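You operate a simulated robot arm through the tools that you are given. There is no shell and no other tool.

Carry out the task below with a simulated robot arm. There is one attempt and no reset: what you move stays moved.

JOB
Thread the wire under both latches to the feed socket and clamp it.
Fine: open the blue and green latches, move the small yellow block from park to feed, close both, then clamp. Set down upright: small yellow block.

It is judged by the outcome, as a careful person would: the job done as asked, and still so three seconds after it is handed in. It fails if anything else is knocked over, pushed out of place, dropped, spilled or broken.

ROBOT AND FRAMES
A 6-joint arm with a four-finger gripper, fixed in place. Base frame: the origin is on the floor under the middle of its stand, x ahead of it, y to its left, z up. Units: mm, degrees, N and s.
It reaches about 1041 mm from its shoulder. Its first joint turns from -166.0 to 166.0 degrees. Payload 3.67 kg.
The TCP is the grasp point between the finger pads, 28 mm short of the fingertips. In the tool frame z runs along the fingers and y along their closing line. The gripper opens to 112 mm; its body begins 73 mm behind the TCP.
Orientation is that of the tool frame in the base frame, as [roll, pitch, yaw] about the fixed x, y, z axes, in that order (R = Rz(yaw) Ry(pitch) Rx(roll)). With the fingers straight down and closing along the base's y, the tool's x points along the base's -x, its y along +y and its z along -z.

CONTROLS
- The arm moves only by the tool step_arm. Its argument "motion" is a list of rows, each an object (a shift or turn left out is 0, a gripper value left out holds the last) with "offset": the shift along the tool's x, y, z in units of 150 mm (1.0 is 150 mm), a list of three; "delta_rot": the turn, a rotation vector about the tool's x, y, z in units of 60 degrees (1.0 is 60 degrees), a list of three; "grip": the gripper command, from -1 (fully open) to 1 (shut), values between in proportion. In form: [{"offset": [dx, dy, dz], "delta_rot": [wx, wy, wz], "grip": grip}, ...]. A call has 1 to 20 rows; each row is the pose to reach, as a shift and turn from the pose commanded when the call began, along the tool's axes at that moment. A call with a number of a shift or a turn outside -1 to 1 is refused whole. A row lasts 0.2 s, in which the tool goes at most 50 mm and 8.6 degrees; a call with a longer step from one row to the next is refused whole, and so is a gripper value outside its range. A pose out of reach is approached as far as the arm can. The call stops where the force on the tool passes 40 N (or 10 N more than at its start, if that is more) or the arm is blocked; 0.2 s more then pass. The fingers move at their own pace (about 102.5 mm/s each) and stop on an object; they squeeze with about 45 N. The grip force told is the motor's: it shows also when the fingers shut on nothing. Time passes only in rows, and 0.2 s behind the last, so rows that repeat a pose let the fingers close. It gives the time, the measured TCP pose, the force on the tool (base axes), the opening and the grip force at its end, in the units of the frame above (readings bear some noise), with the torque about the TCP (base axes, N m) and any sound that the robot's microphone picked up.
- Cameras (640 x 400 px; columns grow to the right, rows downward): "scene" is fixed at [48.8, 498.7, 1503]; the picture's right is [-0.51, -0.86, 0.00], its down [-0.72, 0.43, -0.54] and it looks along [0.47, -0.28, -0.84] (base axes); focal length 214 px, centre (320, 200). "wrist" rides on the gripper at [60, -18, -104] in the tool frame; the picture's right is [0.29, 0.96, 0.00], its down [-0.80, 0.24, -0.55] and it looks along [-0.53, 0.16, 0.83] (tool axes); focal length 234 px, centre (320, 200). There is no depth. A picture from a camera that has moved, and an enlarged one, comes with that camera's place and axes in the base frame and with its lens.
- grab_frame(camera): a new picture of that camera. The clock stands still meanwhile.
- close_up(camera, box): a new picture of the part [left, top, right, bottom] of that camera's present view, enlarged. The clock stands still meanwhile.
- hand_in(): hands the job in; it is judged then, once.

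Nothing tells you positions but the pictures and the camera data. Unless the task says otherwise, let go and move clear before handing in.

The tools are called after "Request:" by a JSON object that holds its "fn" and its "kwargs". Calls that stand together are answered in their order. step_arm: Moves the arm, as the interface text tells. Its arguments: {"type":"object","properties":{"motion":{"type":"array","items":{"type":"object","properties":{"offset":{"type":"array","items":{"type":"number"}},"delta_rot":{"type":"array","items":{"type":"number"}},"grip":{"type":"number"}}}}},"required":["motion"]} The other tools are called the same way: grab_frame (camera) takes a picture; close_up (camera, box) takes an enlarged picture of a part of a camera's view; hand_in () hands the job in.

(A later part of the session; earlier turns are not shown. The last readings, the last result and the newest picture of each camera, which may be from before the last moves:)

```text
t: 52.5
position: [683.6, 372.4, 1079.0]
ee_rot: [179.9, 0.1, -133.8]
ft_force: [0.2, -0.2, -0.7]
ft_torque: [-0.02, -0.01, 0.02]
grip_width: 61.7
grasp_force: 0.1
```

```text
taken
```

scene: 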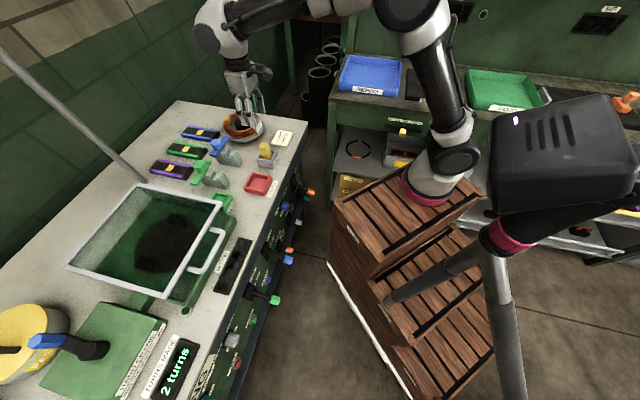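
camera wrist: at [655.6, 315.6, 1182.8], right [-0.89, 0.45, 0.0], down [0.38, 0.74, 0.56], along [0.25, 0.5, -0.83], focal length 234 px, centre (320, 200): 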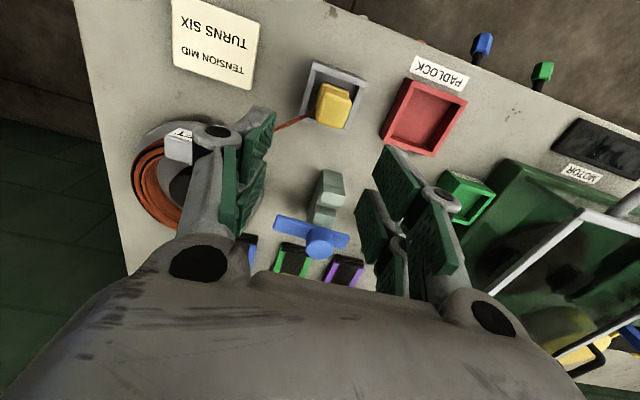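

The yellow block in the park socket is just ahead of the gripper. I'll zoom in to fix its position and orientation, and also to see the feed socket and how the wire attaches.

Request:
{"fn": "close_up", "kwargs": {"camera": "wrist", "box": [280, 50, 380, 140]}}

Request:
{"fn": "close_up", "kwargs": {"camera": "scene", "box": [245, 130, 295, 175]}}

Request:
{"fn": "close_up", "kwargs": {"camera": "wrist", "box": [430, 150, 510, 240]}}

```text
4.44 times, centred on (330, 95) of wrist
camera zoom: at [655.6, 315.6, 1182.8], right [-0.89, 0.45, 0.0], down [0.38, 0.74, 0.56], along [0.25, 0.5, -0.83], focal length 1041 px, centre (276, 667)
```

zoom: 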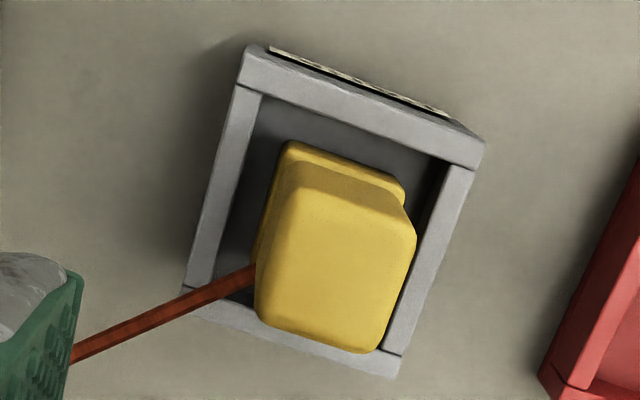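

```text
8.89 times, centred on (270, 152) of scene
camera zoom: at [48.8, 498.7, 1503.0], right [-0.51, -0.86, 0.0], down [-0.72, 0.43, -0.54], along [0.47, -0.28, -0.84], focal length 1906 px, centre (764, 622)
```

zoom: 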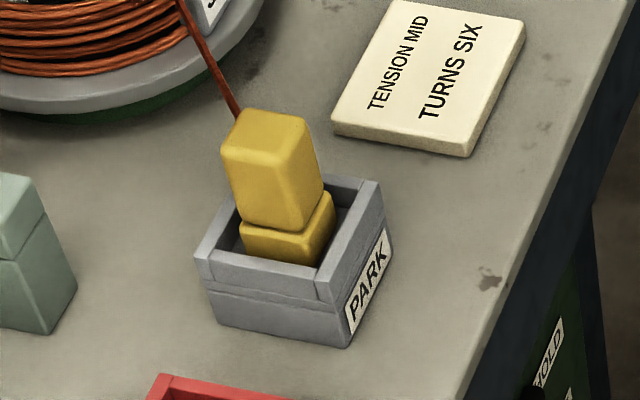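

```text
4.44 times, centred on (470, 195) of wrist
camera zoom: at [655.6, 315.6, 1182.8], right [-0.89, 0.45, 0.0], down [0.38, 0.74, 0.56], along [0.25, 0.5, -0.83], focal length 1041 px, centre (-347, 222)
```

zoom: 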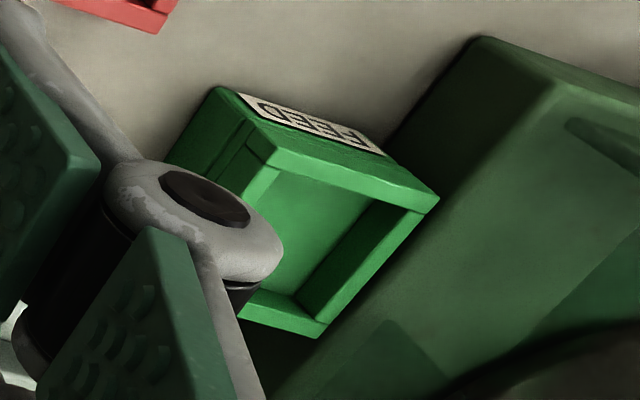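

I place the yellow block's upper box at about (668, 370), 27 mm square, with its top at z≈955 and aligned with the bench. The socket rim is near z≈892. I'll check the finger spacing before choosing the grasp direction.

Request:
{"fn": "close_up", "kwargs": {"camera": "scene", "box": [220, 70, 280, 125]}}

Request:
{"fn": "close_up", "kwargs": {"camera": "scene", "box": [190, 180, 260, 230]}}

```text
7.27 times, centred on (250, 98) of scene
camera zoom: at [48.8, 498.7, 1503.0], right [-0.51, -0.86, 0.0], down [-0.72, 0.43, -0.54], along [0.47, -0.28, -0.84], focal length 1560 px, centre (829, 946)
```

zoom: 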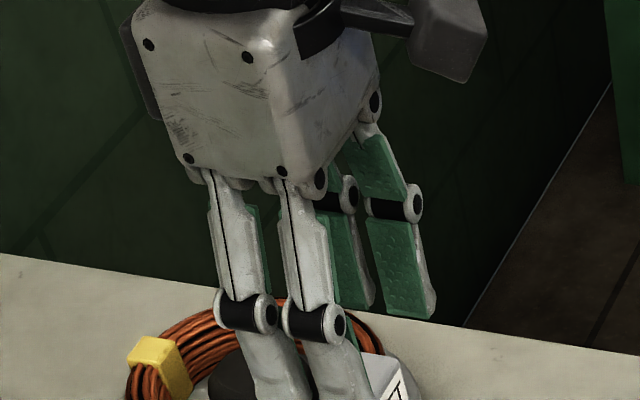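

```text
8.00 times, centred on (225, 205) of scene
camera zoom: at [48.8, 498.7, 1503.0], right [-0.51, -0.86, 0.0], down [-0.72, 0.43, -0.54], along [0.47, -0.28, -0.84], focal length 1716 px, centre (1080, 160)
```

zoom: 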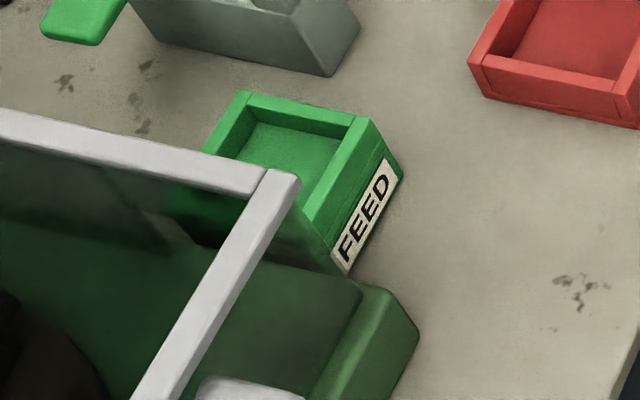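

The fingers are about 24 mm wide with only a small gap, so this block is easy to grip. Before picking it, I'll look straight down at the feed socket with the grasp turned 90°, closing along the bench depth so the fingers avoid both the hood and the wire.

Request:
{"fn": "step_arm", "kwargs": {"motion": [{"offset": [-0.031, 0.099, 0], "delta_rot": [0, 0, -0.094]}, {"offset": [-0.062, 0.198, 0], "delta_rot": [0, 0, -0.188]}, {"offset": [-0.093, 0.297, 0], "delta_rot": [0, 0, -0.281]}, {"offset": [-0.124, 0.397, 0], "delta_rot": [0, 0, -0.375]}, {"offset": [-0.154, 0.496, 0], "delta_rot": [0, 0, -0.469]}, {"offset": [-0.185, 0.595, 0], "delta_rot": [0, 0, -0.563]}, {"offset": [-0.216, 0.694, 0], "delta_rot": [0, 0, -0.656]}, {"offset": [-0.247, 0.793, 0], "delta_rot": [0, 0, -0.75]}, {"offset": [-0.247, 0.793, 0], "delta_rot": [0, 0, -0.75]}]}}

Request:
{"fn": "step_arm", "kwargs": {"motion": [{"offset": [-0.092, 0.048, 0], "delta_rot": [0, 0, -0.094]}, {"offset": [-0.184, 0.096, 0], "delta_rot": [0, 0, -0.188]}, {"offset": [-0.276, 0.144, 0], "delta_rot": [0, 0, -0.281]}, {"offset": [-0.368, 0.193, 0], "delta_rot": [0, 0, -0.375]}, {"offset": [-0.459, 0.241, 0], "delta_rot": [0, 0, -0.469]}, {"offset": [-0.551, 0.289, 0], "delta_rot": [0, 0, -0.563]}, {"offset": [-0.643, 0.337, 0], "delta_rot": [0, 0, -0.656]}, {"offset": [-0.735, 0.385, 0], "delta_rot": [0, 0, -0.75]}, {"offset": [-0.735, 0.385, 0], "delta_rot": [0, 0, -0.75]}]}}

Request:
{"fn": "grab_frame", "kwargs": {"camera": "wrist"}}

```text
t: 54.5
position: [622.3, 481.7, 1079.9]
ee_rot: [180.0, 0.1, -88.8]
ft_force: [0.3, -0.1, 0.3]
ft_torque: [-0.02, -0.01, 0.03]
grip_width: 61.5
grasp_force: 0.0
```

```text
t: 56.5
position: [562.0, 591.0, 1081.0]
ee_rot: [-179.9, 0.2, -43.7]
ft_force: [0.1, -0.7, 0.8]
ft_torque: [0.04, 0.02, -0.01]
grip_width: 61.6
grasp_force: 0.2
```

```text
taken
camera wrist: at [618.8, 561.1, 1184.0], right [-0.45, -0.89, 0.0], down [-0.74, 0.38, 0.56], along [-0.49, 0.25, -0.83], focal length 234 px, centre (320, 200)
```

wrist: 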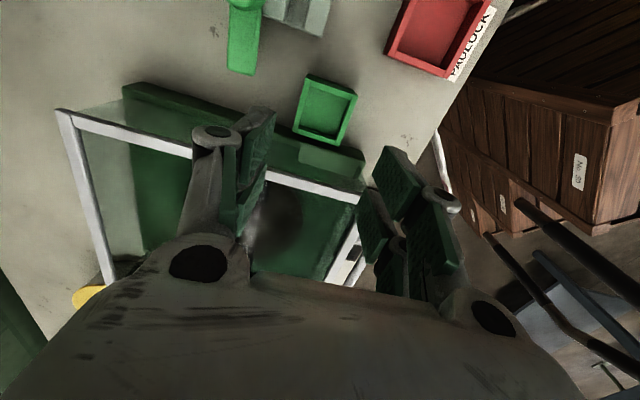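

Request:
{"fn": "close_up", "kwargs": {"camera": "wrist", "box": [270, 60, 390, 180]}}

Request:
{"fn": "close_up", "kwargs": {"camera": "scene", "box": [205, 185, 240, 215]}}

```text
3.33 times, centred on (330, 120) of wrist
camera zoom: at [618.8, 561.1, 1184.0], right [-0.45, -0.89, 0.0], down [-0.74, 0.38, 0.56], along [-0.49, 0.25, -0.83], focal length 781 px, centre (287, 467)
```

zoom: 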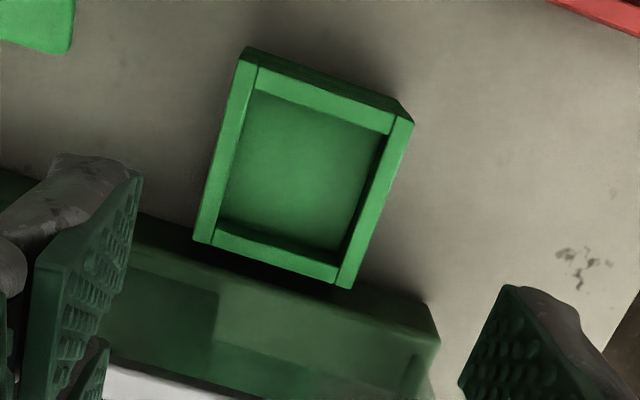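

```text
13.33 times, centred on (222, 200) of scene
camera zoom: at [48.8, 498.7, 1503.0], right [-0.51, -0.86, 0.0], down [-0.72, 0.43, -0.54], along [0.47, -0.28, -0.84], focal length 2860 px, centre (1620, 200)
```

zoom: 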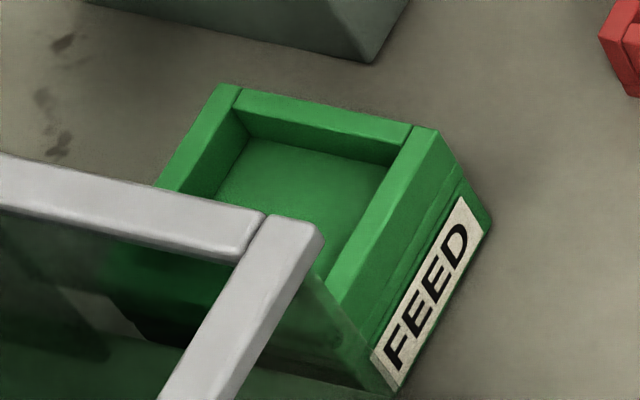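

I now have the feed socket's centre at about (556, 588), with its rim at z≈899 and the same orientation as the park socket. I'll return above the yellow block with the gripper closing along the bench depth.

Request:
{"fn": "step_arm", "kwargs": {"motion": [{"offset": [0.127, 0.048, 0]}, {"offset": [0.254, 0.096, 0]}, {"offset": [0.381, 0.143, 0]}, {"offset": [0.509, 0.191, 0]}, {"offset": [0.636, 0.239, 0]}, {"offset": [0.763, 0.287, 0]}]}}

Request:
{"fn": "step_arm", "kwargs": {"motion": [{"offset": [0.127, 0.048, 0]}, {"offset": [0.254, 0.096, 0.03]}, {"offset": [0.381, 0.143, 0.06]}, {"offset": [0.509, 0.191, 0.09]}, {"offset": [0.636, 0.239, 0.12]}, {"offset": [0.763, 0.287, 0.14]}, {"offset": [0.763, 0.287, 0.14]}]}}

Request:
{"fn": "grab_frame", "kwargs": {"camera": "wrist"}}

Request:
{"fn": "close_up", "kwargs": {"camera": "wrist", "box": [260, 60, 380, 180]}}

```text
t: 57.9
position: [615.9, 480.2, 1080.1]
ee_rot: [-179.9, 0.2, -43.8]
ft_force: [0.6, 0.7, -0.8]
ft_torque: [0.01, 0.03, -0.04]
grip_width: 61.6
grasp_force: 0.0
```

```text
t: 59.5
position: [670.2, 369.5, 1058.1]
ee_rot: [-179.9, 0.2, -43.8]
ft_force: [-0.9, 0.3, -0.4]
ft_torque: [-0.03, -0.01, 0.02]
grip_width: 61.5
grasp_force: 0.1
```

```text
taken
camera wrist: at [725.3, 339.8, 1161.7], right [-0.46, -0.89, 0.0], down [-0.74, 0.38, 0.56], along [-0.49, 0.26, -0.83], focal length 234 px, centre (320, 200)
```

wrist: 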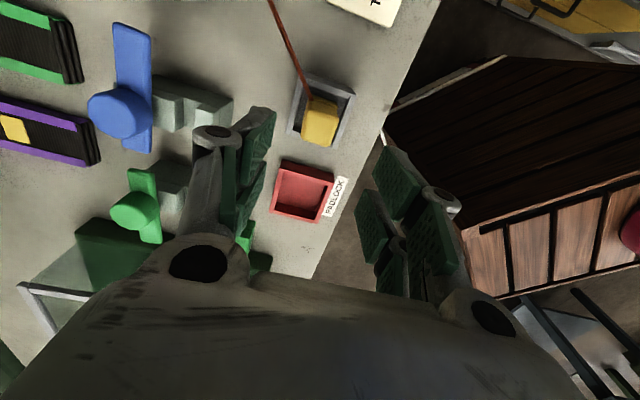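

```text
3.33 times, centred on (320, 120) of wrist
camera zoom: at [725.3, 339.8, 1161.7], right [-0.46, -0.89, 0.0], down [-0.74, 0.38, 0.56], along [-0.49, 0.26, -0.83], focal length 781 px, centre (320, 467)
```

zoom: 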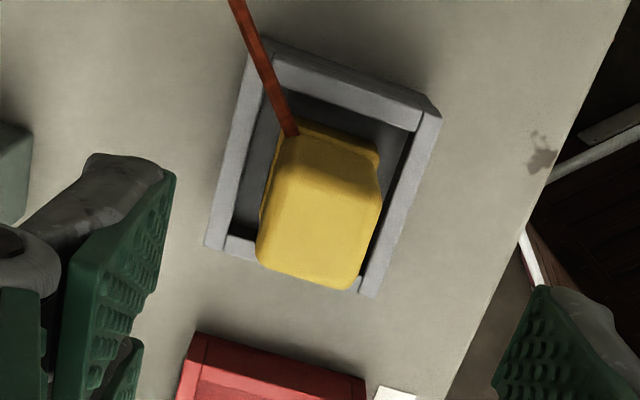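

The block is centred right under the gripper at about (670, 370). I'll descend around its upper part, keeping the fingertips above the socket rim.

Request:
{"fn": "step_arm", "kwargs": {"motion": [{"offset": [0, 0, 0.2]}, {"offset": [0, 0, 0.4]}, {"offset": [0, 0, 0.55]}, {"offset": [0, 0, 0.65]}, {"offset": [0, 0, 0.72]}, {"offset": [0, 0, 0.78]}, {"offset": [0, 0, 0.78]}]}}

Request:
{"fn": "grab_frame", "kwargs": {"camera": "wrist"}}

Request:
{"fn": "close_up", "kwargs": {"camera": "scene", "box": [235, 110, 305, 170]}}

```text
t: 61.1
position: [667.7, 370.8, 941.3]
ee_rot: [-180.0, 0.1, -43.8]
ft_force: [-0.1, 0.6, 0.7]
ft_torque: [0.01, -0.01, 0.0]
grip_width: 61.6
grasp_force: 0.1
```

```text
taken
camera wrist: at [724.7, 340.7, 1044.1], right [-0.46, -0.89, 0.0], down [-0.74, 0.38, 0.56], along [-0.49, 0.26, -0.83], focal length 234 px, centre (320, 200)
```

wrist: 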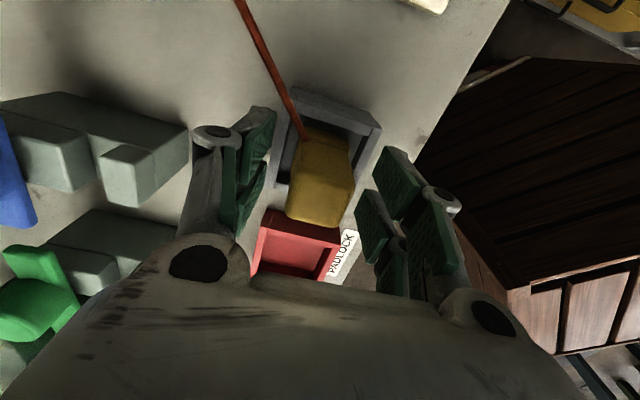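

```text
6.67 times, centred on (270, 140) of scene
camera zoom: at [48.8, 498.7, 1503.0], right [-0.51, -0.86, 0.0], down [-0.72, 0.43, -0.54], along [0.47, -0.28, -0.84], focal length 1430 px, centre (653, 600)
```

zoom: 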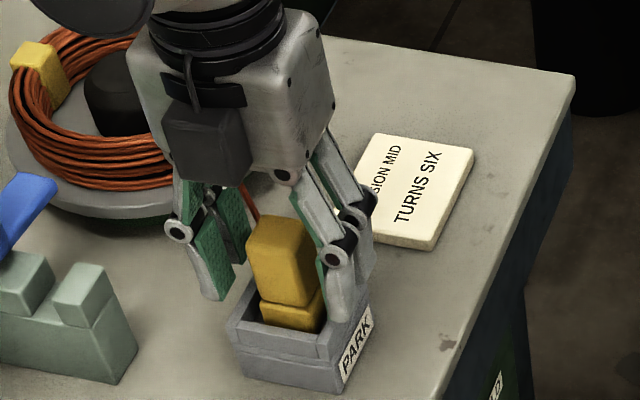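

Request:
{"fn": "step_arm", "kwargs": {"motion": [{"offset": [0, 0, 0], "grip": 0.2}, {"offset": [0, 0, 0], "grip": 0.4}, {"offset": [0, 0, 0], "grip": 0.7}, {"offset": [0, 0, 0], "grip": 0.7}, {"offset": [0, 0, 0], "grip": 0.7}]}}

Request:
{"fn": "close_up", "kwargs": {"camera": "scene", "box": [235, 110, 305, 170]}}

Request:
{"fn": "grab_frame", "kwargs": {"camera": "wrist"}}

```text
t: 62.3
position: [668.4, 371.2, 941.8]
ee_rot: [-180.0, 0.2, -43.7]
ft_force: [-0.5, -0.7, -0.1]
ft_torque: [-0.05, -0.04, -0.04]
grip_width: 29.3
grasp_force: 45.0
```

```text
6.67 times, centred on (270, 140) of scene
camera zoom: at [48.8, 498.7, 1503.0], right [-0.51, -0.86, 0.0], down [-0.72, 0.43, -0.54], along [0.47, -0.28, -0.84], focal length 1430 px, centre (653, 600)
```

zoom: 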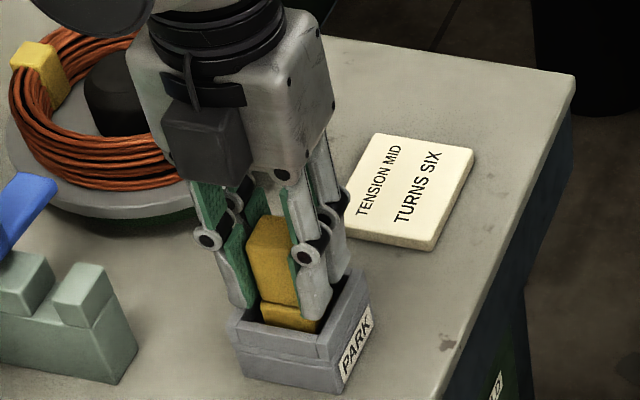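

```text
taken
camera wrist: at [724.8, 340.7, 1044.3], right [-0.46, -0.89, 0.0], down [-0.74, 0.38, 0.56], along [-0.49, 0.26, -0.83], focal length 234 px, centre (320, 200)
```

wrist: 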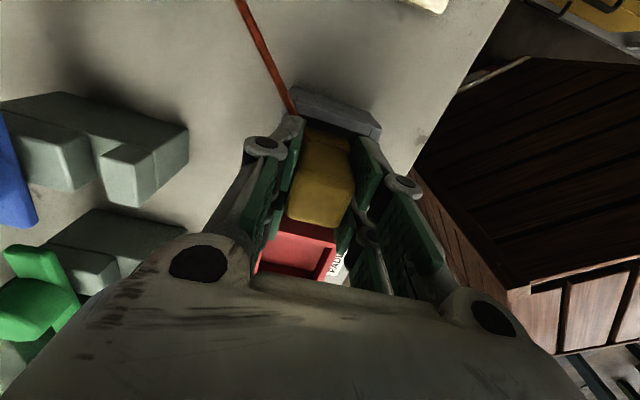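

The block is firmly held (29 mm). I'll lift it slowly and watch for any pull from the wire.

Request:
{"fn": "step_arm", "kwargs": {"motion": [{"offset": [0, 0, -0.05]}, {"offset": [0, 0, -0.12]}, {"offset": [0, 0, -0.2]}, {"offset": [0, 0, -0.3]}, {"offset": [0, 0, -0.3]}]}}

Request:
{"fn": "close_up", "kwargs": {"camera": "scene", "box": [225, 90, 305, 165]}}

```text
t: 63.5
position: [668.9, 369.8, 986.1]
ee_rot: [-179.9, 0.1, -43.9]
ft_force: [0.7, 0.7, -1.3]
ft_torque: [0.04, -0.02, -0.03]
grip_width: 29.3
grasp_force: 45.1
```

```text
5.33 times, centred on (265, 128) of scene
camera zoom: at [48.8, 498.7, 1503.0], right [-0.51, -0.86, 0.0], down [-0.72, 0.43, -0.54], along [0.47, -0.28, -0.84], focal length 1144 px, centre (613, 587)
```

zoom: 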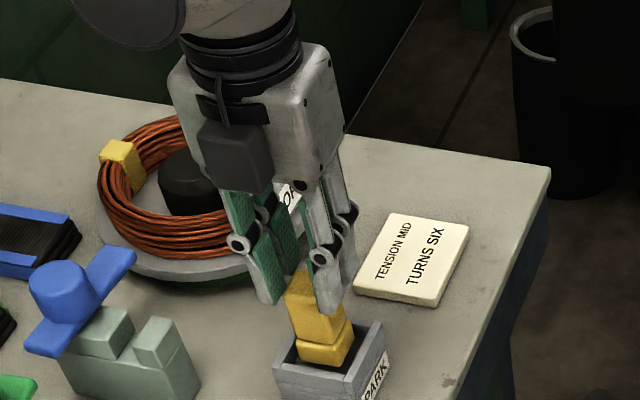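

Request:
{"fn": "close_up", "kwargs": {"camera": "scene", "box": [250, 125, 300, 175]}}

Request:
{"fn": "grab_frame", "kwargs": {"camera": "wrist"}}

```text
8.00 times, centred on (275, 150) of scene
camera zoom: at [48.8, 498.7, 1503.0], right [-0.51, -0.86, 0.0], down [-0.72, 0.43, -0.54], along [0.47, -0.28, -0.84], focal length 1716 px, centre (680, 600)
```

zoom: 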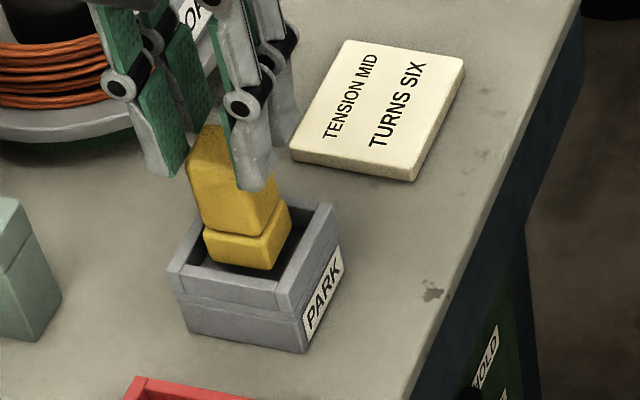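

```text
taken
camera wrist: at [724.8, 340.3, 1089.5], right [-0.46, -0.89, 0.0], down [-0.74, 0.38, 0.56], along [-0.49, 0.26, -0.83], focal length 234 px, centre (320, 200)
```

wrist: 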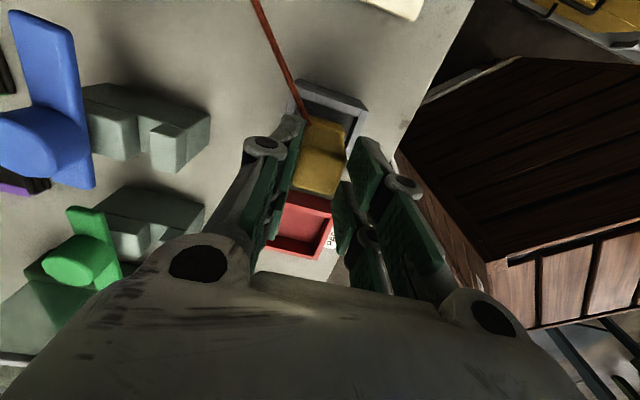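

The fingers seem to have slid up the block instead of lifting it. I'll look closely before doing anything else.

Request:
{"fn": "close_up", "kwargs": {"camera": "wrist", "box": [240, 60, 400, 220]}}

Request:
{"fn": "close_up", "kwargs": {"camera": "scene", "box": [252, 128, 287, 163]}}

Request:
{"fn": "close_up", "kwargs": {"camera": "scene", "box": [280, 170, 330, 230]}}

```text
2.50 times, centred on (320, 140) of wrist
camera zoom: at [724.8, 340.3, 1089.5], right [-0.46, -0.89, 0.0], down [-0.74, 0.38, 0.56], along [-0.49, 0.26, -0.83], focal length 585 px, centre (320, 350)
```

zoom: 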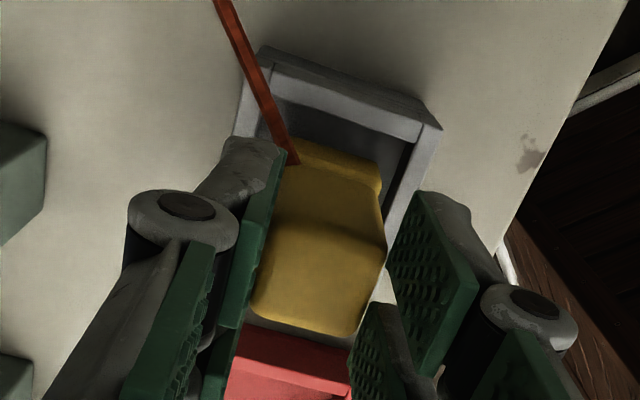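

```text
11.43 times, centred on (270, 146) of scene
camera zoom: at [48.8, 498.7, 1503.0], right [-0.51, -0.86, 0.0], down [-0.72, 0.43, -0.54], along [0.47, -0.28, -0.84], focal length 2451 px, centre (897, 823)
```

zoom: 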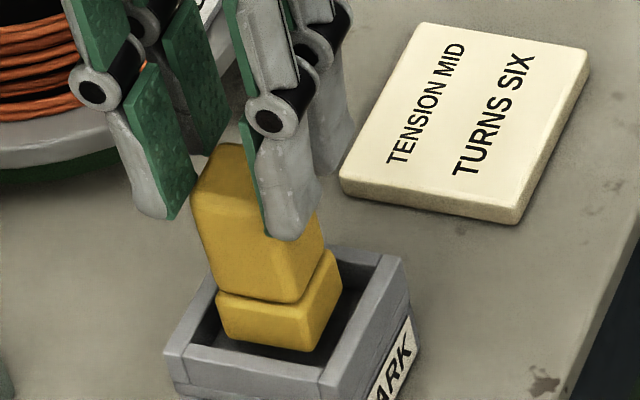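

```text
6.67 times, centred on (305, 200) of scene
camera zoom: at [48.8, 498.7, 1503.0], right [-0.51, -0.86, 0.0], down [-0.72, 0.43, -0.54], along [0.47, -0.28, -0.84], focal length 1430 px, centre (420, 200)
```

zoom: 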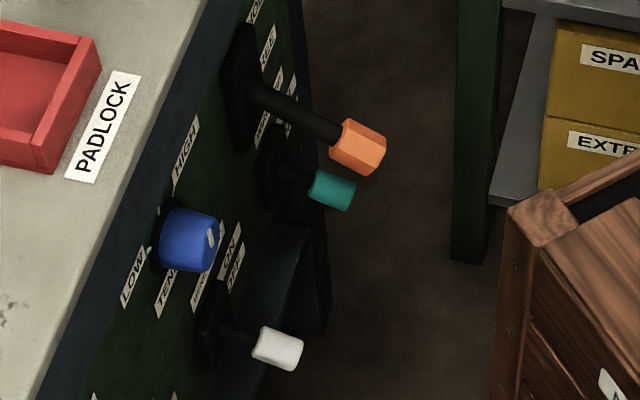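

The block is still seated in the socket, so the fingers slipped with no net lift. I'll open, go back down a bit deeper, regrip, and lift in small steps while reading the force, to find out what's holding it.

Request:
{"fn": "step_arm", "kwargs": {"motion": [{"offset": [0, 0, 0], "grip": 0.1}, {"offset": [0, 0, 0], "grip": 0.1}, {"offset": [0, 0, 0.1], "grip": 0.1}, {"offset": [0, 0, 0.2], "grip": 0.1}, {"offset": [0, 0, 0.31], "grip": 0.1}, {"offset": [0, 0, 0.31], "grip": 0.1}]}}

Request:
{"fn": "step_arm", "kwargs": {"motion": [{"offset": [0, 0, 0], "grip": 0.4}, {"offset": [0, 0, 0], "grip": 0.8}, {"offset": [0, 0, 0], "grip": 0.8}, {"offset": [0, 0, 0], "grip": 0.8}]}}

Request:
{"fn": "step_arm", "kwargs": {"motion": [{"offset": [0, 0, -0.015]}, {"offset": [0, 0, -0.015]}]}}

Request:
{"fn": "close_up", "kwargs": {"camera": "scene", "box": [245, 120, 295, 170]}}

```text
t: 64.9
position: [668.2, 370.3, 939.9]
ee_rot: [-179.9, 0.1, -43.8]
ft_force: [-0.2, 0.4, -0.5]
ft_torque: [-0.01, 0.04, 0.02]
grip_width: 50.4
grasp_force: 0.0
```

```text
t: 65.9
position: [668.8, 370.7, 940.7]
ee_rot: [-179.9, 0.1, -43.8]
ft_force: [-0.2, -0.3, 0.5]
ft_torque: [0.0, 0.0, 0.0]
grip_width: 29.1
grasp_force: 45.0
```

```text
t: 66.5
position: [667.9, 370.1, 943.1]
ee_rot: [180.0, 0.2, -43.7]
ft_force: [-0.6, -0.9, -1.0]
ft_torque: [0.0, -0.04, 0.01]
grip_width: 29.0
grasp_force: 45.4
```

```text
8.00 times, centred on (270, 145) of scene
camera zoom: at [48.8, 498.7, 1503.0], right [-0.51, -0.86, 0.0], down [-0.72, 0.43, -0.54], along [0.47, -0.28, -0.84], focal length 1716 px, centre (720, 640)
```

zoom: 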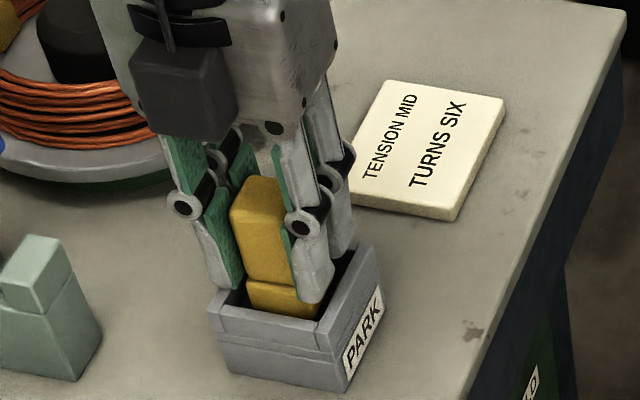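

Request:
{"fn": "step_arm", "kwargs": {"motion": [{"offset": [0, 0, -0.01]}, {"offset": [0, 0, -0.02]}, {"offset": [0, 0, -0.03]}, {"offset": [0, 0, -0.04]}, {"offset": [0, 0, -0.05]}]}}

Request:
{"fn": "close_up", "kwargs": {"camera": "scene", "box": [245, 120, 295, 170]}}

Request:
{"fn": "grab_frame", "kwargs": {"camera": "wrist"}}

```text
t: 67.7
position: [668.8, 369.3, 951.1]
ee_rot: [-179.9, 0.2, -43.9]
ft_force: [0.4, -0.2, -0.8]
ft_torque: [0.02, -0.02, -0.03]
grip_width: 29.1
grasp_force: 45.0
```

```text
8.00 times, centred on (270, 145) of scene
camera zoom: at [48.8, 498.7, 1503.0], right [-0.51, -0.86, 0.0], down [-0.72, 0.43, -0.54], along [0.47, -0.28, -0.84], focal length 1716 px, centre (720, 640)
```

zoom: 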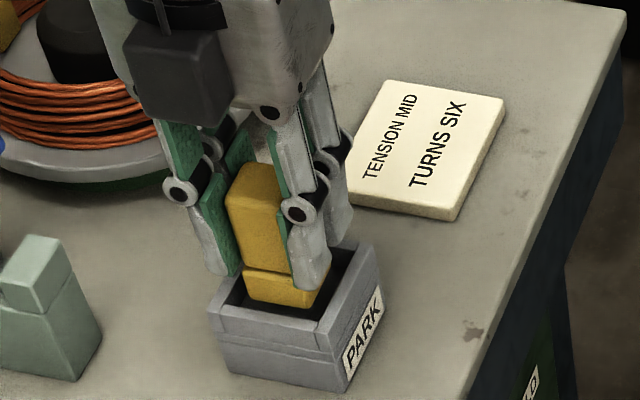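

```text
taken
camera wrist: at [724.8, 340.7, 1053.1], right [-0.46, -0.89, 0.0], down [-0.74, 0.38, 0.56], along [-0.49, 0.26, -0.83], focal length 234 px, centre (320, 200)
```

wrist: 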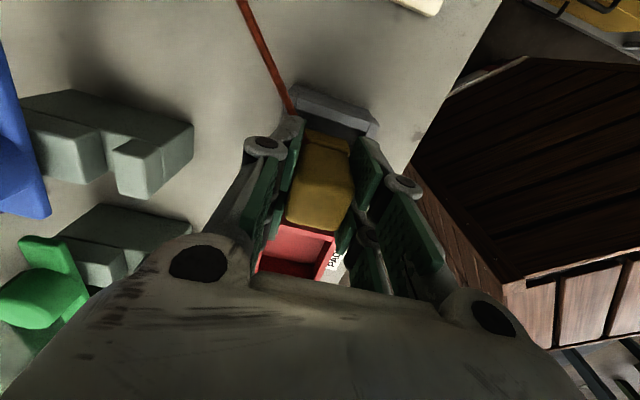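

This time the block rises with the gripper. I'll keep lifting slowly and check as I go.

Request:
{"fn": "step_arm", "kwargs": {"motion": [{"offset": [0, 0, -0.012]}, {"offset": [0, 0, -0.024]}, {"offset": [0, 0, -0.036]}, {"offset": [0, 0, -0.048]}, {"offset": [0, 0, -0.06]}, {"offset": [0, 0, -0.072]}, {"offset": [0, 0, -0.084]}, {"offset": [0, 0, -0.096]}]}}

Request:
{"fn": "close_up", "kwargs": {"camera": "scene", "box": [245, 120, 295, 170]}}

Request:
{"fn": "grab_frame", "kwargs": {"camera": "wrist"}}

```text
t: 69.5
position: [667.0, 369.1, 964.3]
ee_rot: [-179.9, 0.2, -43.8]
ft_force: [0.3, -0.1, -1.2]
ft_torque: [0.02, -0.02, 0.02]
grip_width: 29.0
grasp_force: 44.7
```

```text
8.00 times, centred on (270, 145) of scene
camera zoom: at [48.8, 498.7, 1503.0], right [-0.51, -0.86, 0.0], down [-0.72, 0.43, -0.54], along [0.47, -0.28, -0.84], focal length 1716 px, centre (720, 640)
```

zoom: 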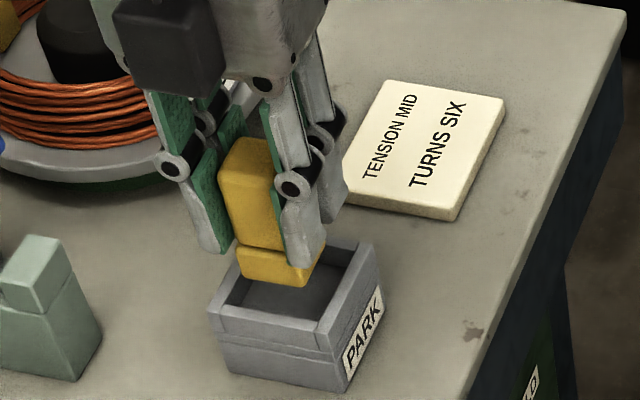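

```text
taken
camera wrist: at [724.7, 340.5, 1067.5], right [-0.46, -0.89, 0.0], down [-0.74, 0.38, 0.56], along [-0.49, 0.26, -0.83], focal length 234 px, centre (320, 200)
```

wrist: 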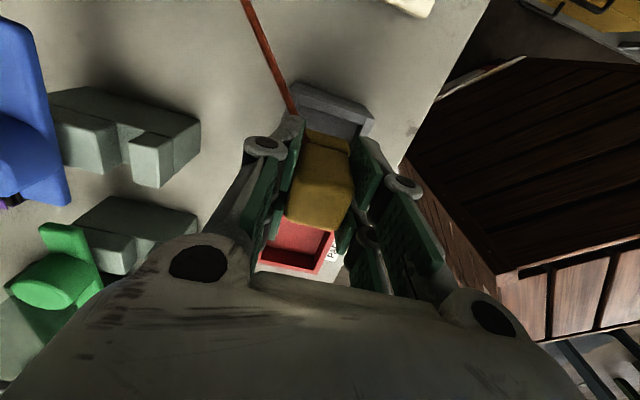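

The block is clearly out and held. I'll continue gently upward.

Request:
{"fn": "step_arm", "kwargs": {"motion": [{"offset": [0, 0, -0.02]}, {"offset": [0, 0, -0.04]}, {"offset": [0, 0, -0.06]}, {"offset": [0, 0, -0.08]}, {"offset": [0, 0, -0.1]}, {"offset": [0, 0, -0.12]}, {"offset": [0, 0, -0.14]}, {"offset": [0, 0, -0.16]}, {"offset": [0, 0, -0.18]}, {"offset": [0, 0, -0.2]}]}}

Request:
{"fn": "close_up", "kwargs": {"camera": "scene", "box": [235, 100, 295, 170]}}

Request:
{"fn": "grab_frame", "kwargs": {"camera": "wrist"}}

```text
t: 71.7
position: [668.4, 370.8, 994.5]
ee_rot: [-180.0, 0.3, -43.8]
ft_force: [0.3, 0.8, -0.4]
ft_torque: [0.01, 0.02, 0.04]
grip_width: 29.2
grasp_force: 45.9
```

```text
5.71 times, centred on (265, 135) of scene
camera zoom: at [48.8, 498.7, 1503.0], right [-0.51, -0.86, 0.0], down [-0.72, 0.43, -0.54], along [0.47, -0.28, -0.84], focal length 1226 px, centre (634, 571)
```

zoom: 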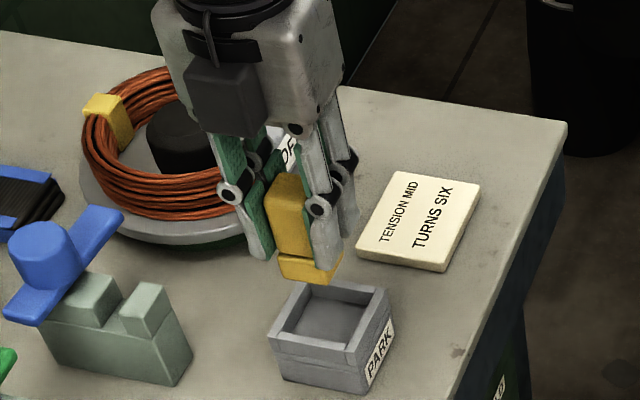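

```text
taken
camera wrist: at [724.5, 340.3, 1097.9], right [-0.46, -0.89, 0.0], down [-0.74, 0.38, 0.56], along [-0.49, 0.26, -0.83], focal length 234 px, centre (320, 200)
```

wrist: 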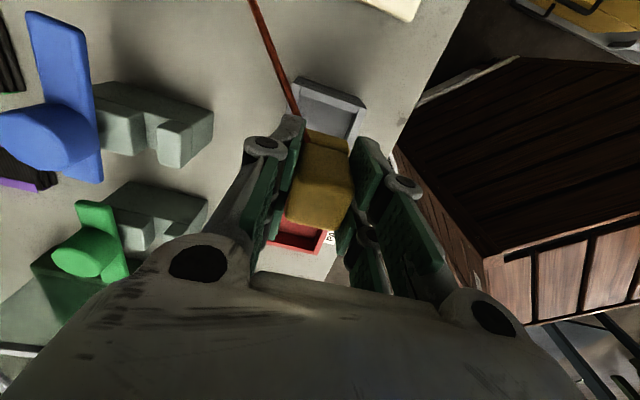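

Request:
{"fn": "step_arm", "kwargs": {"motion": [{"offset": [0, 0, -0.03]}, {"offset": [0, 0, -0.07]}, {"offset": [0, 0, -0.11]}, {"offset": [0, 0, -0.15]}, {"offset": [0, 0, -0.19]}, {"offset": [0, 0, -0.23]}, {"offset": [0, 0, -0.27]}, {"offset": [0, 0, -0.31]}, {"offset": [0, 0, -0.35]}, {"offset": [0, 0, -0.39]}, {"offset": [0, 0, -0.42]}, {"offset": [0, 0, -0.44]}, {"offset": [0, 0, -0.44]}]}}

Request:
{"fn": "grab_frame", "kwargs": {"camera": "wrist"}}

Request:
{"fn": "close_up", "kwargs": {"camera": "scene", "box": [165, 80, 305, 200]}}

```text
t: 74.5
position: [668.4, 369.1, 1060.8]
ee_rot: [-179.9, 0.2, -43.8]
ft_force: [0.1, -0.4, -0.1]
ft_torque: [0.01, 0.02, 0.03]
grip_width: 29.3
grasp_force: 44.7
```

```text
taken
camera wrist: at [724.6, 340.1, 1163.7], right [-0.46, -0.89, 0.0], down [-0.74, 0.38, 0.56], along [-0.49, 0.26, -0.83], focal length 234 px, centre (320, 200)
```

wrist: 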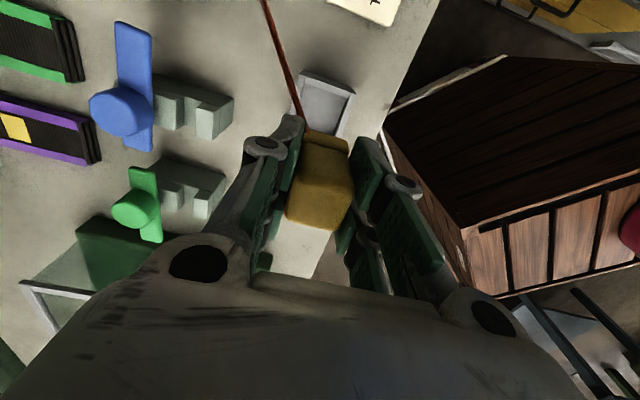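

```text
3.33 times, centred on (235, 140) of scene
camera zoom: at [48.8, 498.7, 1503.0], right [-0.51, -0.86, 0.0], down [-0.72, 0.43, -0.54], along [0.47, -0.28, -0.84], focal length 715 px, centre (603, 400)
```

zoom: 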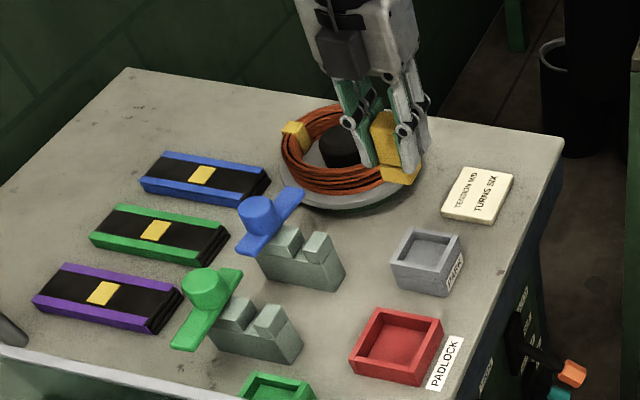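

The block is safely up, and the wire still runs from the coil to it. I'll carry it back to the groove line and then along over both open latches to the feed, so the wire follows the latch path.

Request:
{"fn": "step_arm", "kwargs": {"motion": [{"offset": [0, -0.04, 0]}, {"offset": [0, -0.1, 0]}, {"offset": [0, -0.17, 0]}, {"offset": [0, -0.24, 0]}, {"offset": [0, -0.31, 0]}, {"offset": [0, -0.38, 0]}, {"offset": [0, -0.45, 0]}, {"offset": [0, -0.52, 0]}, {"offset": [0, -0.59, 0]}, {"offset": [0, -0.66, 0]}, {"offset": [0, -0.73, 0]}, {"offset": [0, -0.79, 0]}, {"offset": [0, -0.83, 0]}, {"offset": [0, -0.85, 0]}, {"offset": [0, -0.85, 0]}]}}

Request:
{"fn": "step_arm", "kwargs": {"motion": [{"offset": [-0.03, 0, 0]}, {"offset": [-0.09, 0, 0]}, {"offset": [-0.16, 0, 0]}, {"offset": [-0.23, 0, 0]}, {"offset": [-0.3, 0, 0]}, {"offset": [-0.37, 0, 0]}, {"offset": [-0.44, 0, 0]}, {"offset": [-0.51, 0, 0]}, {"offset": [-0.58, 0, 0]}, {"offset": [-0.65, 0, 0]}, {"offset": [-0.72, 0, 0]}, {"offset": [-0.79, 0, 0]}, {"offset": [-0.86, 0, 0]}, {"offset": [-0.93, 0, 0]}, {"offset": [-0.98, 0, 0]}, {"offset": [-1.0, 0, 0]}, {"offset": [-1.0, 0, 0]}]}}

Request:
{"fn": "grab_frame", "kwargs": {"camera": "wrist"}}

Request:
{"fn": "grab_frame", "kwargs": {"camera": "scene"}}

```text
t: 77.7
position: [757.2, 462.4, 1060.9]
ee_rot: [-179.9, 0.2, -43.7]
ft_force: [1.0, -0.7, -1.0]
ft_torque: [0.01, -0.01, -0.01]
grip_width: 29.1
grasp_force: 44.9
```

```text
t: 81.3
position: [648.0, 565.5, 1061.6]
ee_rot: [-179.9, 0.2, -43.9]
ft_force: [-0.4, -0.7, -0.9]
ft_torque: [0.01, 0.0, -0.03]
grip_width: 29.1
grasp_force: 45.0
```

```text
taken
camera wrist: at [704.8, 536.1, 1164.6], right [-0.46, -0.89, 0.0], down [-0.74, 0.38, 0.56], along [-0.49, 0.26, -0.83], focal length 234 px, centre (320, 200)
```

wrist: 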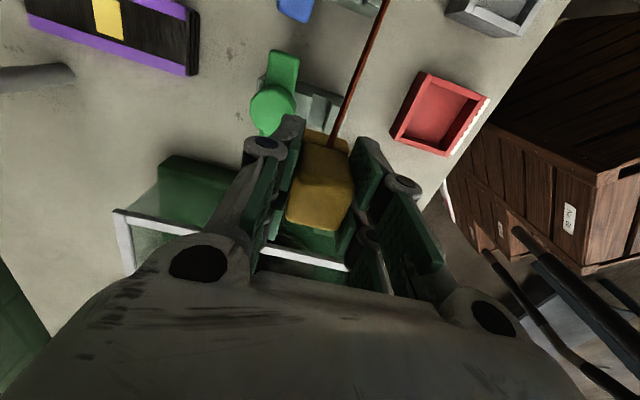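

```text
taken
```

scene: 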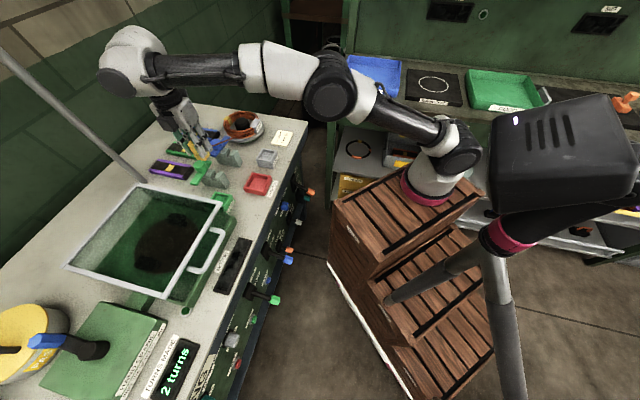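

Request:
{"fn": "step_arm", "kwargs": {"motion": [{"offset": [-0.02, 0.012, 0]}, {"offset": [-0.07, 0.041, 0]}, {"offset": [-0.13, 0.076, 0]}, {"offset": [-0.19, 0.111, 0]}, {"offset": [-0.25, 0.146, 0]}, {"offset": [-0.31, 0.181, 0]}, {"offset": [-0.37, 0.216, 0]}, {"offset": [-0.43, 0.251, 0]}, {"offset": [-0.49, 0.286, 0]}, {"offset": [-0.53, 0.31, 0]}, {"offset": [-0.551, 0.322, 0]}, {"offset": [-0.551, 0.322, 0]}]}}

Request:
{"fn": "grab_frame", "kwargs": {"camera": "wrist"}}

Request:
{"fn": "close_up", "kwargs": {"camera": "scene", "box": [160, 110, 280, 220]}}

```text
t: 83.9
position: [555.7, 588.3, 1062.0]
ee_rot: [-179.9, 0.2, -44.0]
ft_force: [-0.2, -0.8, -0.1]
ft_torque: [0.01, -0.02, -0.03]
grip_width: 29.3
grasp_force: 44.6
```

```text
taken
camera wrist: at [611.7, 558.2, 1164.9], right [-0.46, -0.89, 0.0], down [-0.74, 0.38, 0.56], along [-0.49, 0.26, -0.83], focal length 234 px, centre (320, 200)
```

wrist: 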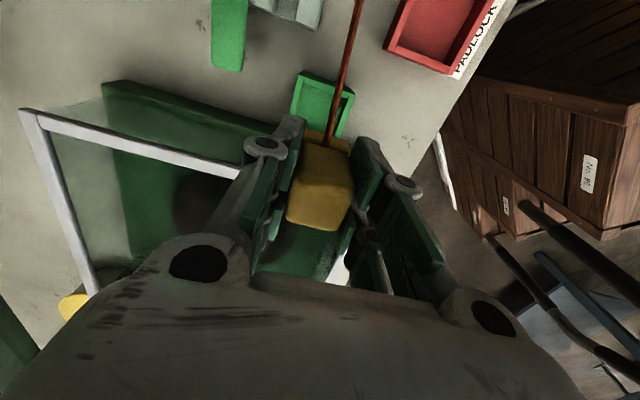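

```text
3.64 times, centred on (220, 165) of scene
camera zoom: at [48.8, 498.7, 1503.0], right [-0.51, -0.86, 0.0], down [-0.72, 0.43, -0.54], along [0.47, -0.28, -0.84], focal length 780 px, centre (684, 327)
```

zoom: 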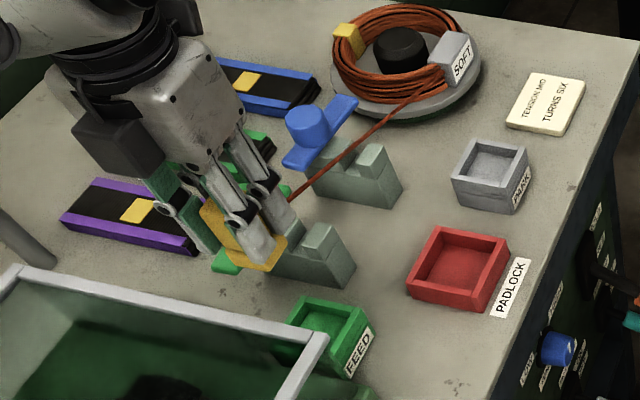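

Above the feed socket, the alignment in the view matches the one over park. The wire trails straight from the coil. I'll descend in stages.

Request:
{"fn": "step_arm", "kwargs": {"motion": [{"offset": [0, 0, 0.05]}, {"offset": [0, 0, 0.11]}, {"offset": [0, 0, 0.17]}, {"offset": [0, 0, 0.23]}, {"offset": [0, 0, 0.29]}, {"offset": [0, 0, 0.35]}, {"offset": [0, 0, 0.41]}, {"offset": [0, 0, 0.46]}, {"offset": [0, 0, 0.5]}, {"offset": [0, 0, 0.54]}, {"offset": [0, 0, 0.57]}, {"offset": [0, 0, 0.59]}, {"offset": [0, 0, 0.6]}, {"offset": [0, 0, 0.6]}]}}

Request:
{"fn": "grab_frame", "kwargs": {"camera": "wrist"}}

Request:
{"fn": "close_up", "kwargs": {"camera": "scene", "box": [190, 155, 250, 215]}}

```text
t: 86.9
position: [556.5, 588.6, 971.6]
ee_rot: [-179.9, 0.1, -43.8]
ft_force: [0.6, -0.7, 0.0]
ft_torque: [0.0, -0.02, -0.01]
grip_width: 29.3
grasp_force: 44.7
```

```text
taken
camera wrist: at [611.8, 559.0, 1074.3], right [-0.46, -0.89, 0.0], down [-0.74, 0.38, 0.56], along [-0.49, 0.26, -0.83], focal length 234 px, centre (320, 200)
```

wrist: 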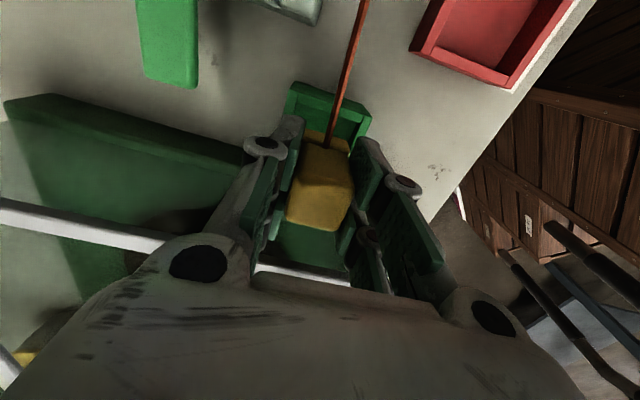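

```text
6.67 times, centred on (220, 185) of scene
camera zoom: at [48.8, 498.7, 1503.0], right [-0.51, -0.86, 0.0], down [-0.72, 0.43, -0.54], along [0.47, -0.28, -0.84], focal length 1430 px, centre (987, 300)
```

zoom: 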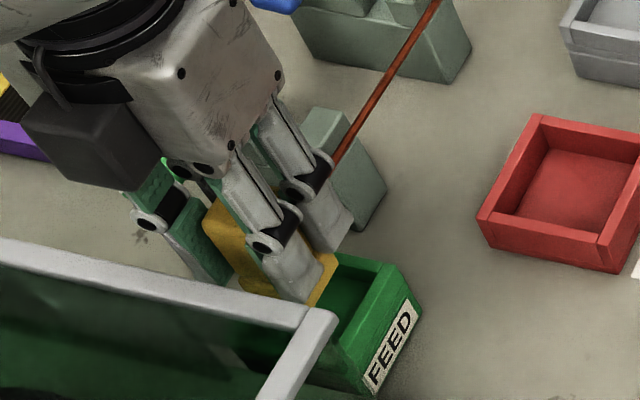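

Request:
{"fn": "close_up", "kwargs": {"camera": "wrist", "box": [260, 60, 400, 200]}}

Request:
{"fn": "close_up", "kwargs": {"camera": "scene", "box": [200, 175, 240, 215]}}

```text
2.86 times, centred on (330, 130) of wrist
camera zoom: at [611.8, 559.0, 1074.3], right [-0.46, -0.89, 0.0], down [-0.74, 0.38, 0.56], along [-0.49, 0.26, -0.83], focal length 669 px, centre (291, 400)
```

zoom: 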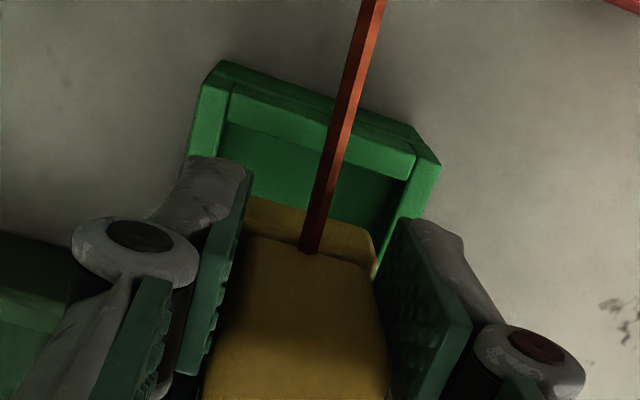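

```text
10.00 times, centred on (220, 195) of scene
camera zoom: at [48.8, 498.7, 1503.0], right [-0.51, -0.86, 0.0], down [-0.72, 0.43, -0.54], along [0.47, -0.28, -0.84], focal length 2145 px, centre (1320, 250)
```

zoom: 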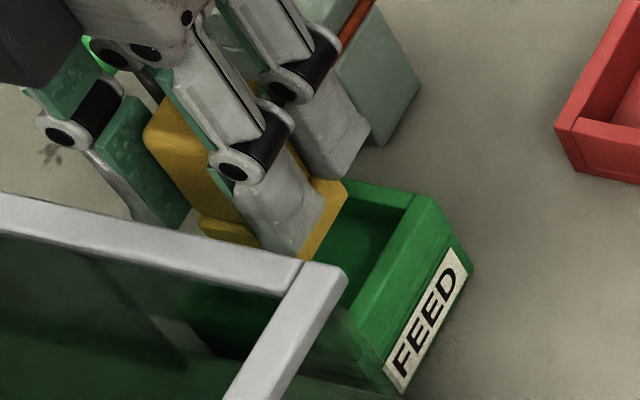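

The block is centred over the feed socket to within about 2 mm. I'll lower it carefully, watching for contact.

Request:
{"fn": "step_arm", "kwargs": {"motion": [{"offset": [-0.01, 0, 0.03]}, {"offset": [-0.01, 0, 0.06]}, {"offset": [-0.01, 0, 0.09]}, {"offset": [-0.01, 0, 0.12]}, {"offset": [-0.01, 0, 0.15]}, {"offset": [-0.01, 0, 0.17]}, {"offset": [-0.01, 0, 0.185]}, {"offset": [-0.01, 0, 0.185]}]}}

Request:
{"fn": "close_up", "kwargs": {"camera": "scene", "box": [200, 175, 240, 215]}}

Request:
{"fn": "grab_frame", "kwargs": {"camera": "wrist"}}

```text
t: 88.7
position: [554.4, 589.7, 944.0]
ee_rot: [-179.9, 0.3, -43.9]
ft_force: [-0.6, 0.5, 0.1]
ft_torque: [-0.01, -0.02, -0.01]
grip_width: 29.4
grasp_force: 44.3
```

```text
10.00 times, centred on (220, 195) of scene
camera zoom: at [48.8, 498.7, 1503.0], right [-0.51, -0.86, 0.0], down [-0.72, 0.43, -0.54], along [0.47, -0.28, -0.84], focal length 2145 px, centre (1320, 250)
```

zoom: 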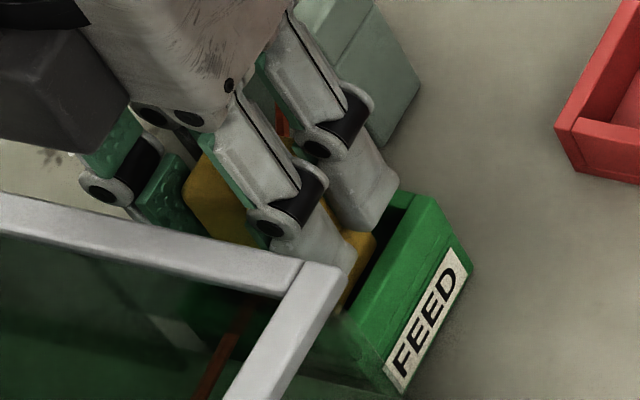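

```text
taken
camera wrist: at [610.9, 560.0, 1046.4], right [-0.46, -0.89, 0.0], down [-0.74, 0.38, 0.56], along [-0.49, 0.26, -0.83], focal length 234 px, centre (320, 200)
```

wrist: 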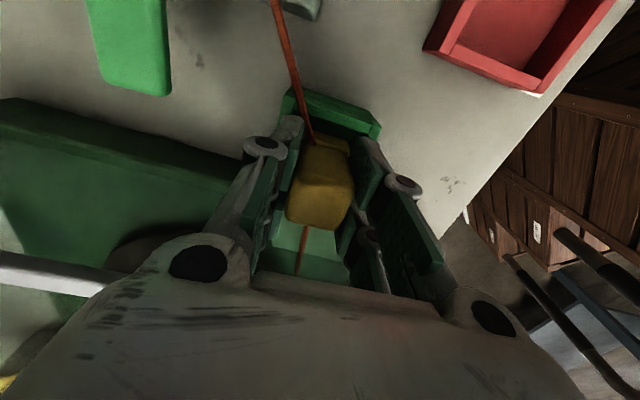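

The wire now leaves the block's far side into the winder and its near side runs back toward the latch grooves, so the seat has been recognised. I'll lower the last few mm until it touches down.

Request:
{"fn": "step_arm", "kwargs": {"motion": [{"offset": [0, 0, 0.007]}, {"offset": [0, 0, 0.013]}, {"offset": [0, 0, 0.02]}, {"offset": [0, 0, 0.02]}]}}

```text
t: 89.7
position: [555.1, 589.6, 940.5]
ee_rot: [-180.0, 0.2, -43.9]
ft_force: [0.5, 0.2, -0.2]
ft_torque: [0.02, 0.02, 0.0]
grip_width: 29.2
grasp_force: 45.0
```

Request:
{"fn": "step_arm", "kwargs": {"motion": [{"offset": [0, 0, 0.007]}, {"offset": [0, 0, 0.013]}, {"offset": [0, 0, 0.013]}]}}

Request:
{"fn": "close_up", "kwargs": {"camera": "scene", "box": [200, 175, 240, 215]}}

```text
t: 90.5
position: [554.7, 590.1, 940.8]
ee_rot: [-179.7, 0.2, -44.0]
ft_force: [0.1, -0.9, 11.0]
ft_torque: [-0.17, 0.09, -0.01]
grip_width: 29.1
grasp_force: 44.7
```

```text
10.00 times, centred on (220, 195) of scene
camera zoom: at [48.8, 498.7, 1503.0], right [-0.51, -0.86, 0.0], down [-0.72, 0.43, -0.54], along [0.47, -0.28, -0.84], focal length 2145 px, centre (1320, 250)
```

zoom: 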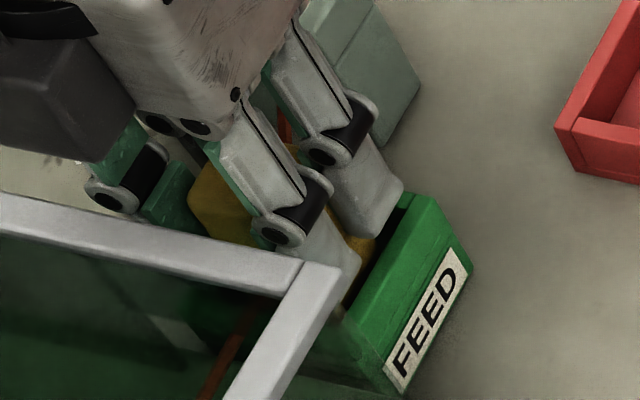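

The block has touched down at the same height as in park. I'll relieve the pressure, open gently, and rise straight up.

Request:
{"fn": "step_arm", "kwargs": {"motion": [{"offset": [0, 0, -0.009]}, {"offset": [0, 0, -0.009], "grip": 0.42}, {"offset": [0, 0, -0.009], "grip": 0.3}, {"offset": [0, 0, -0.009], "grip": 0.1}, {"offset": [0, 0, -0.009], "grip": 0.1}]}}

Request:
{"fn": "grab_frame", "kwargs": {"camera": "wrist"}}

```text
t: 91.7
position: [554.6, 588.7, 940.0]
ee_rot: [-180.0, 0.0, -43.8]
ft_force: [-0.4, -0.6, 0.4]
ft_torque: [-0.03, 0.01, -0.01]
grip_width: 50.5
grasp_force: 0.1
```

```text
taken
camera wrist: at [610.7, 560.1, 1042.9], right [-0.46, -0.89, 0.0], down [-0.74, 0.38, 0.56], along [-0.49, 0.26, -0.83], focal length 234 px, centre (320, 200)
```

wrist: 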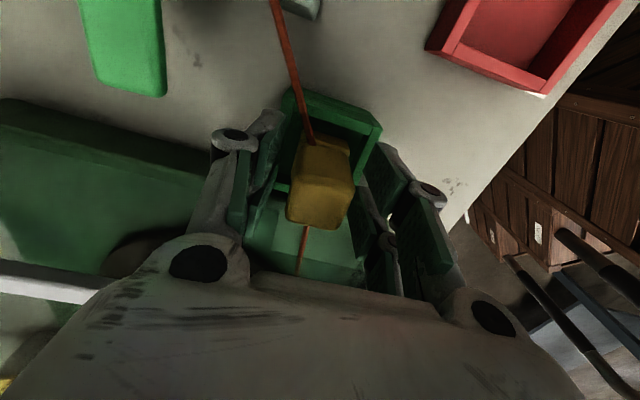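

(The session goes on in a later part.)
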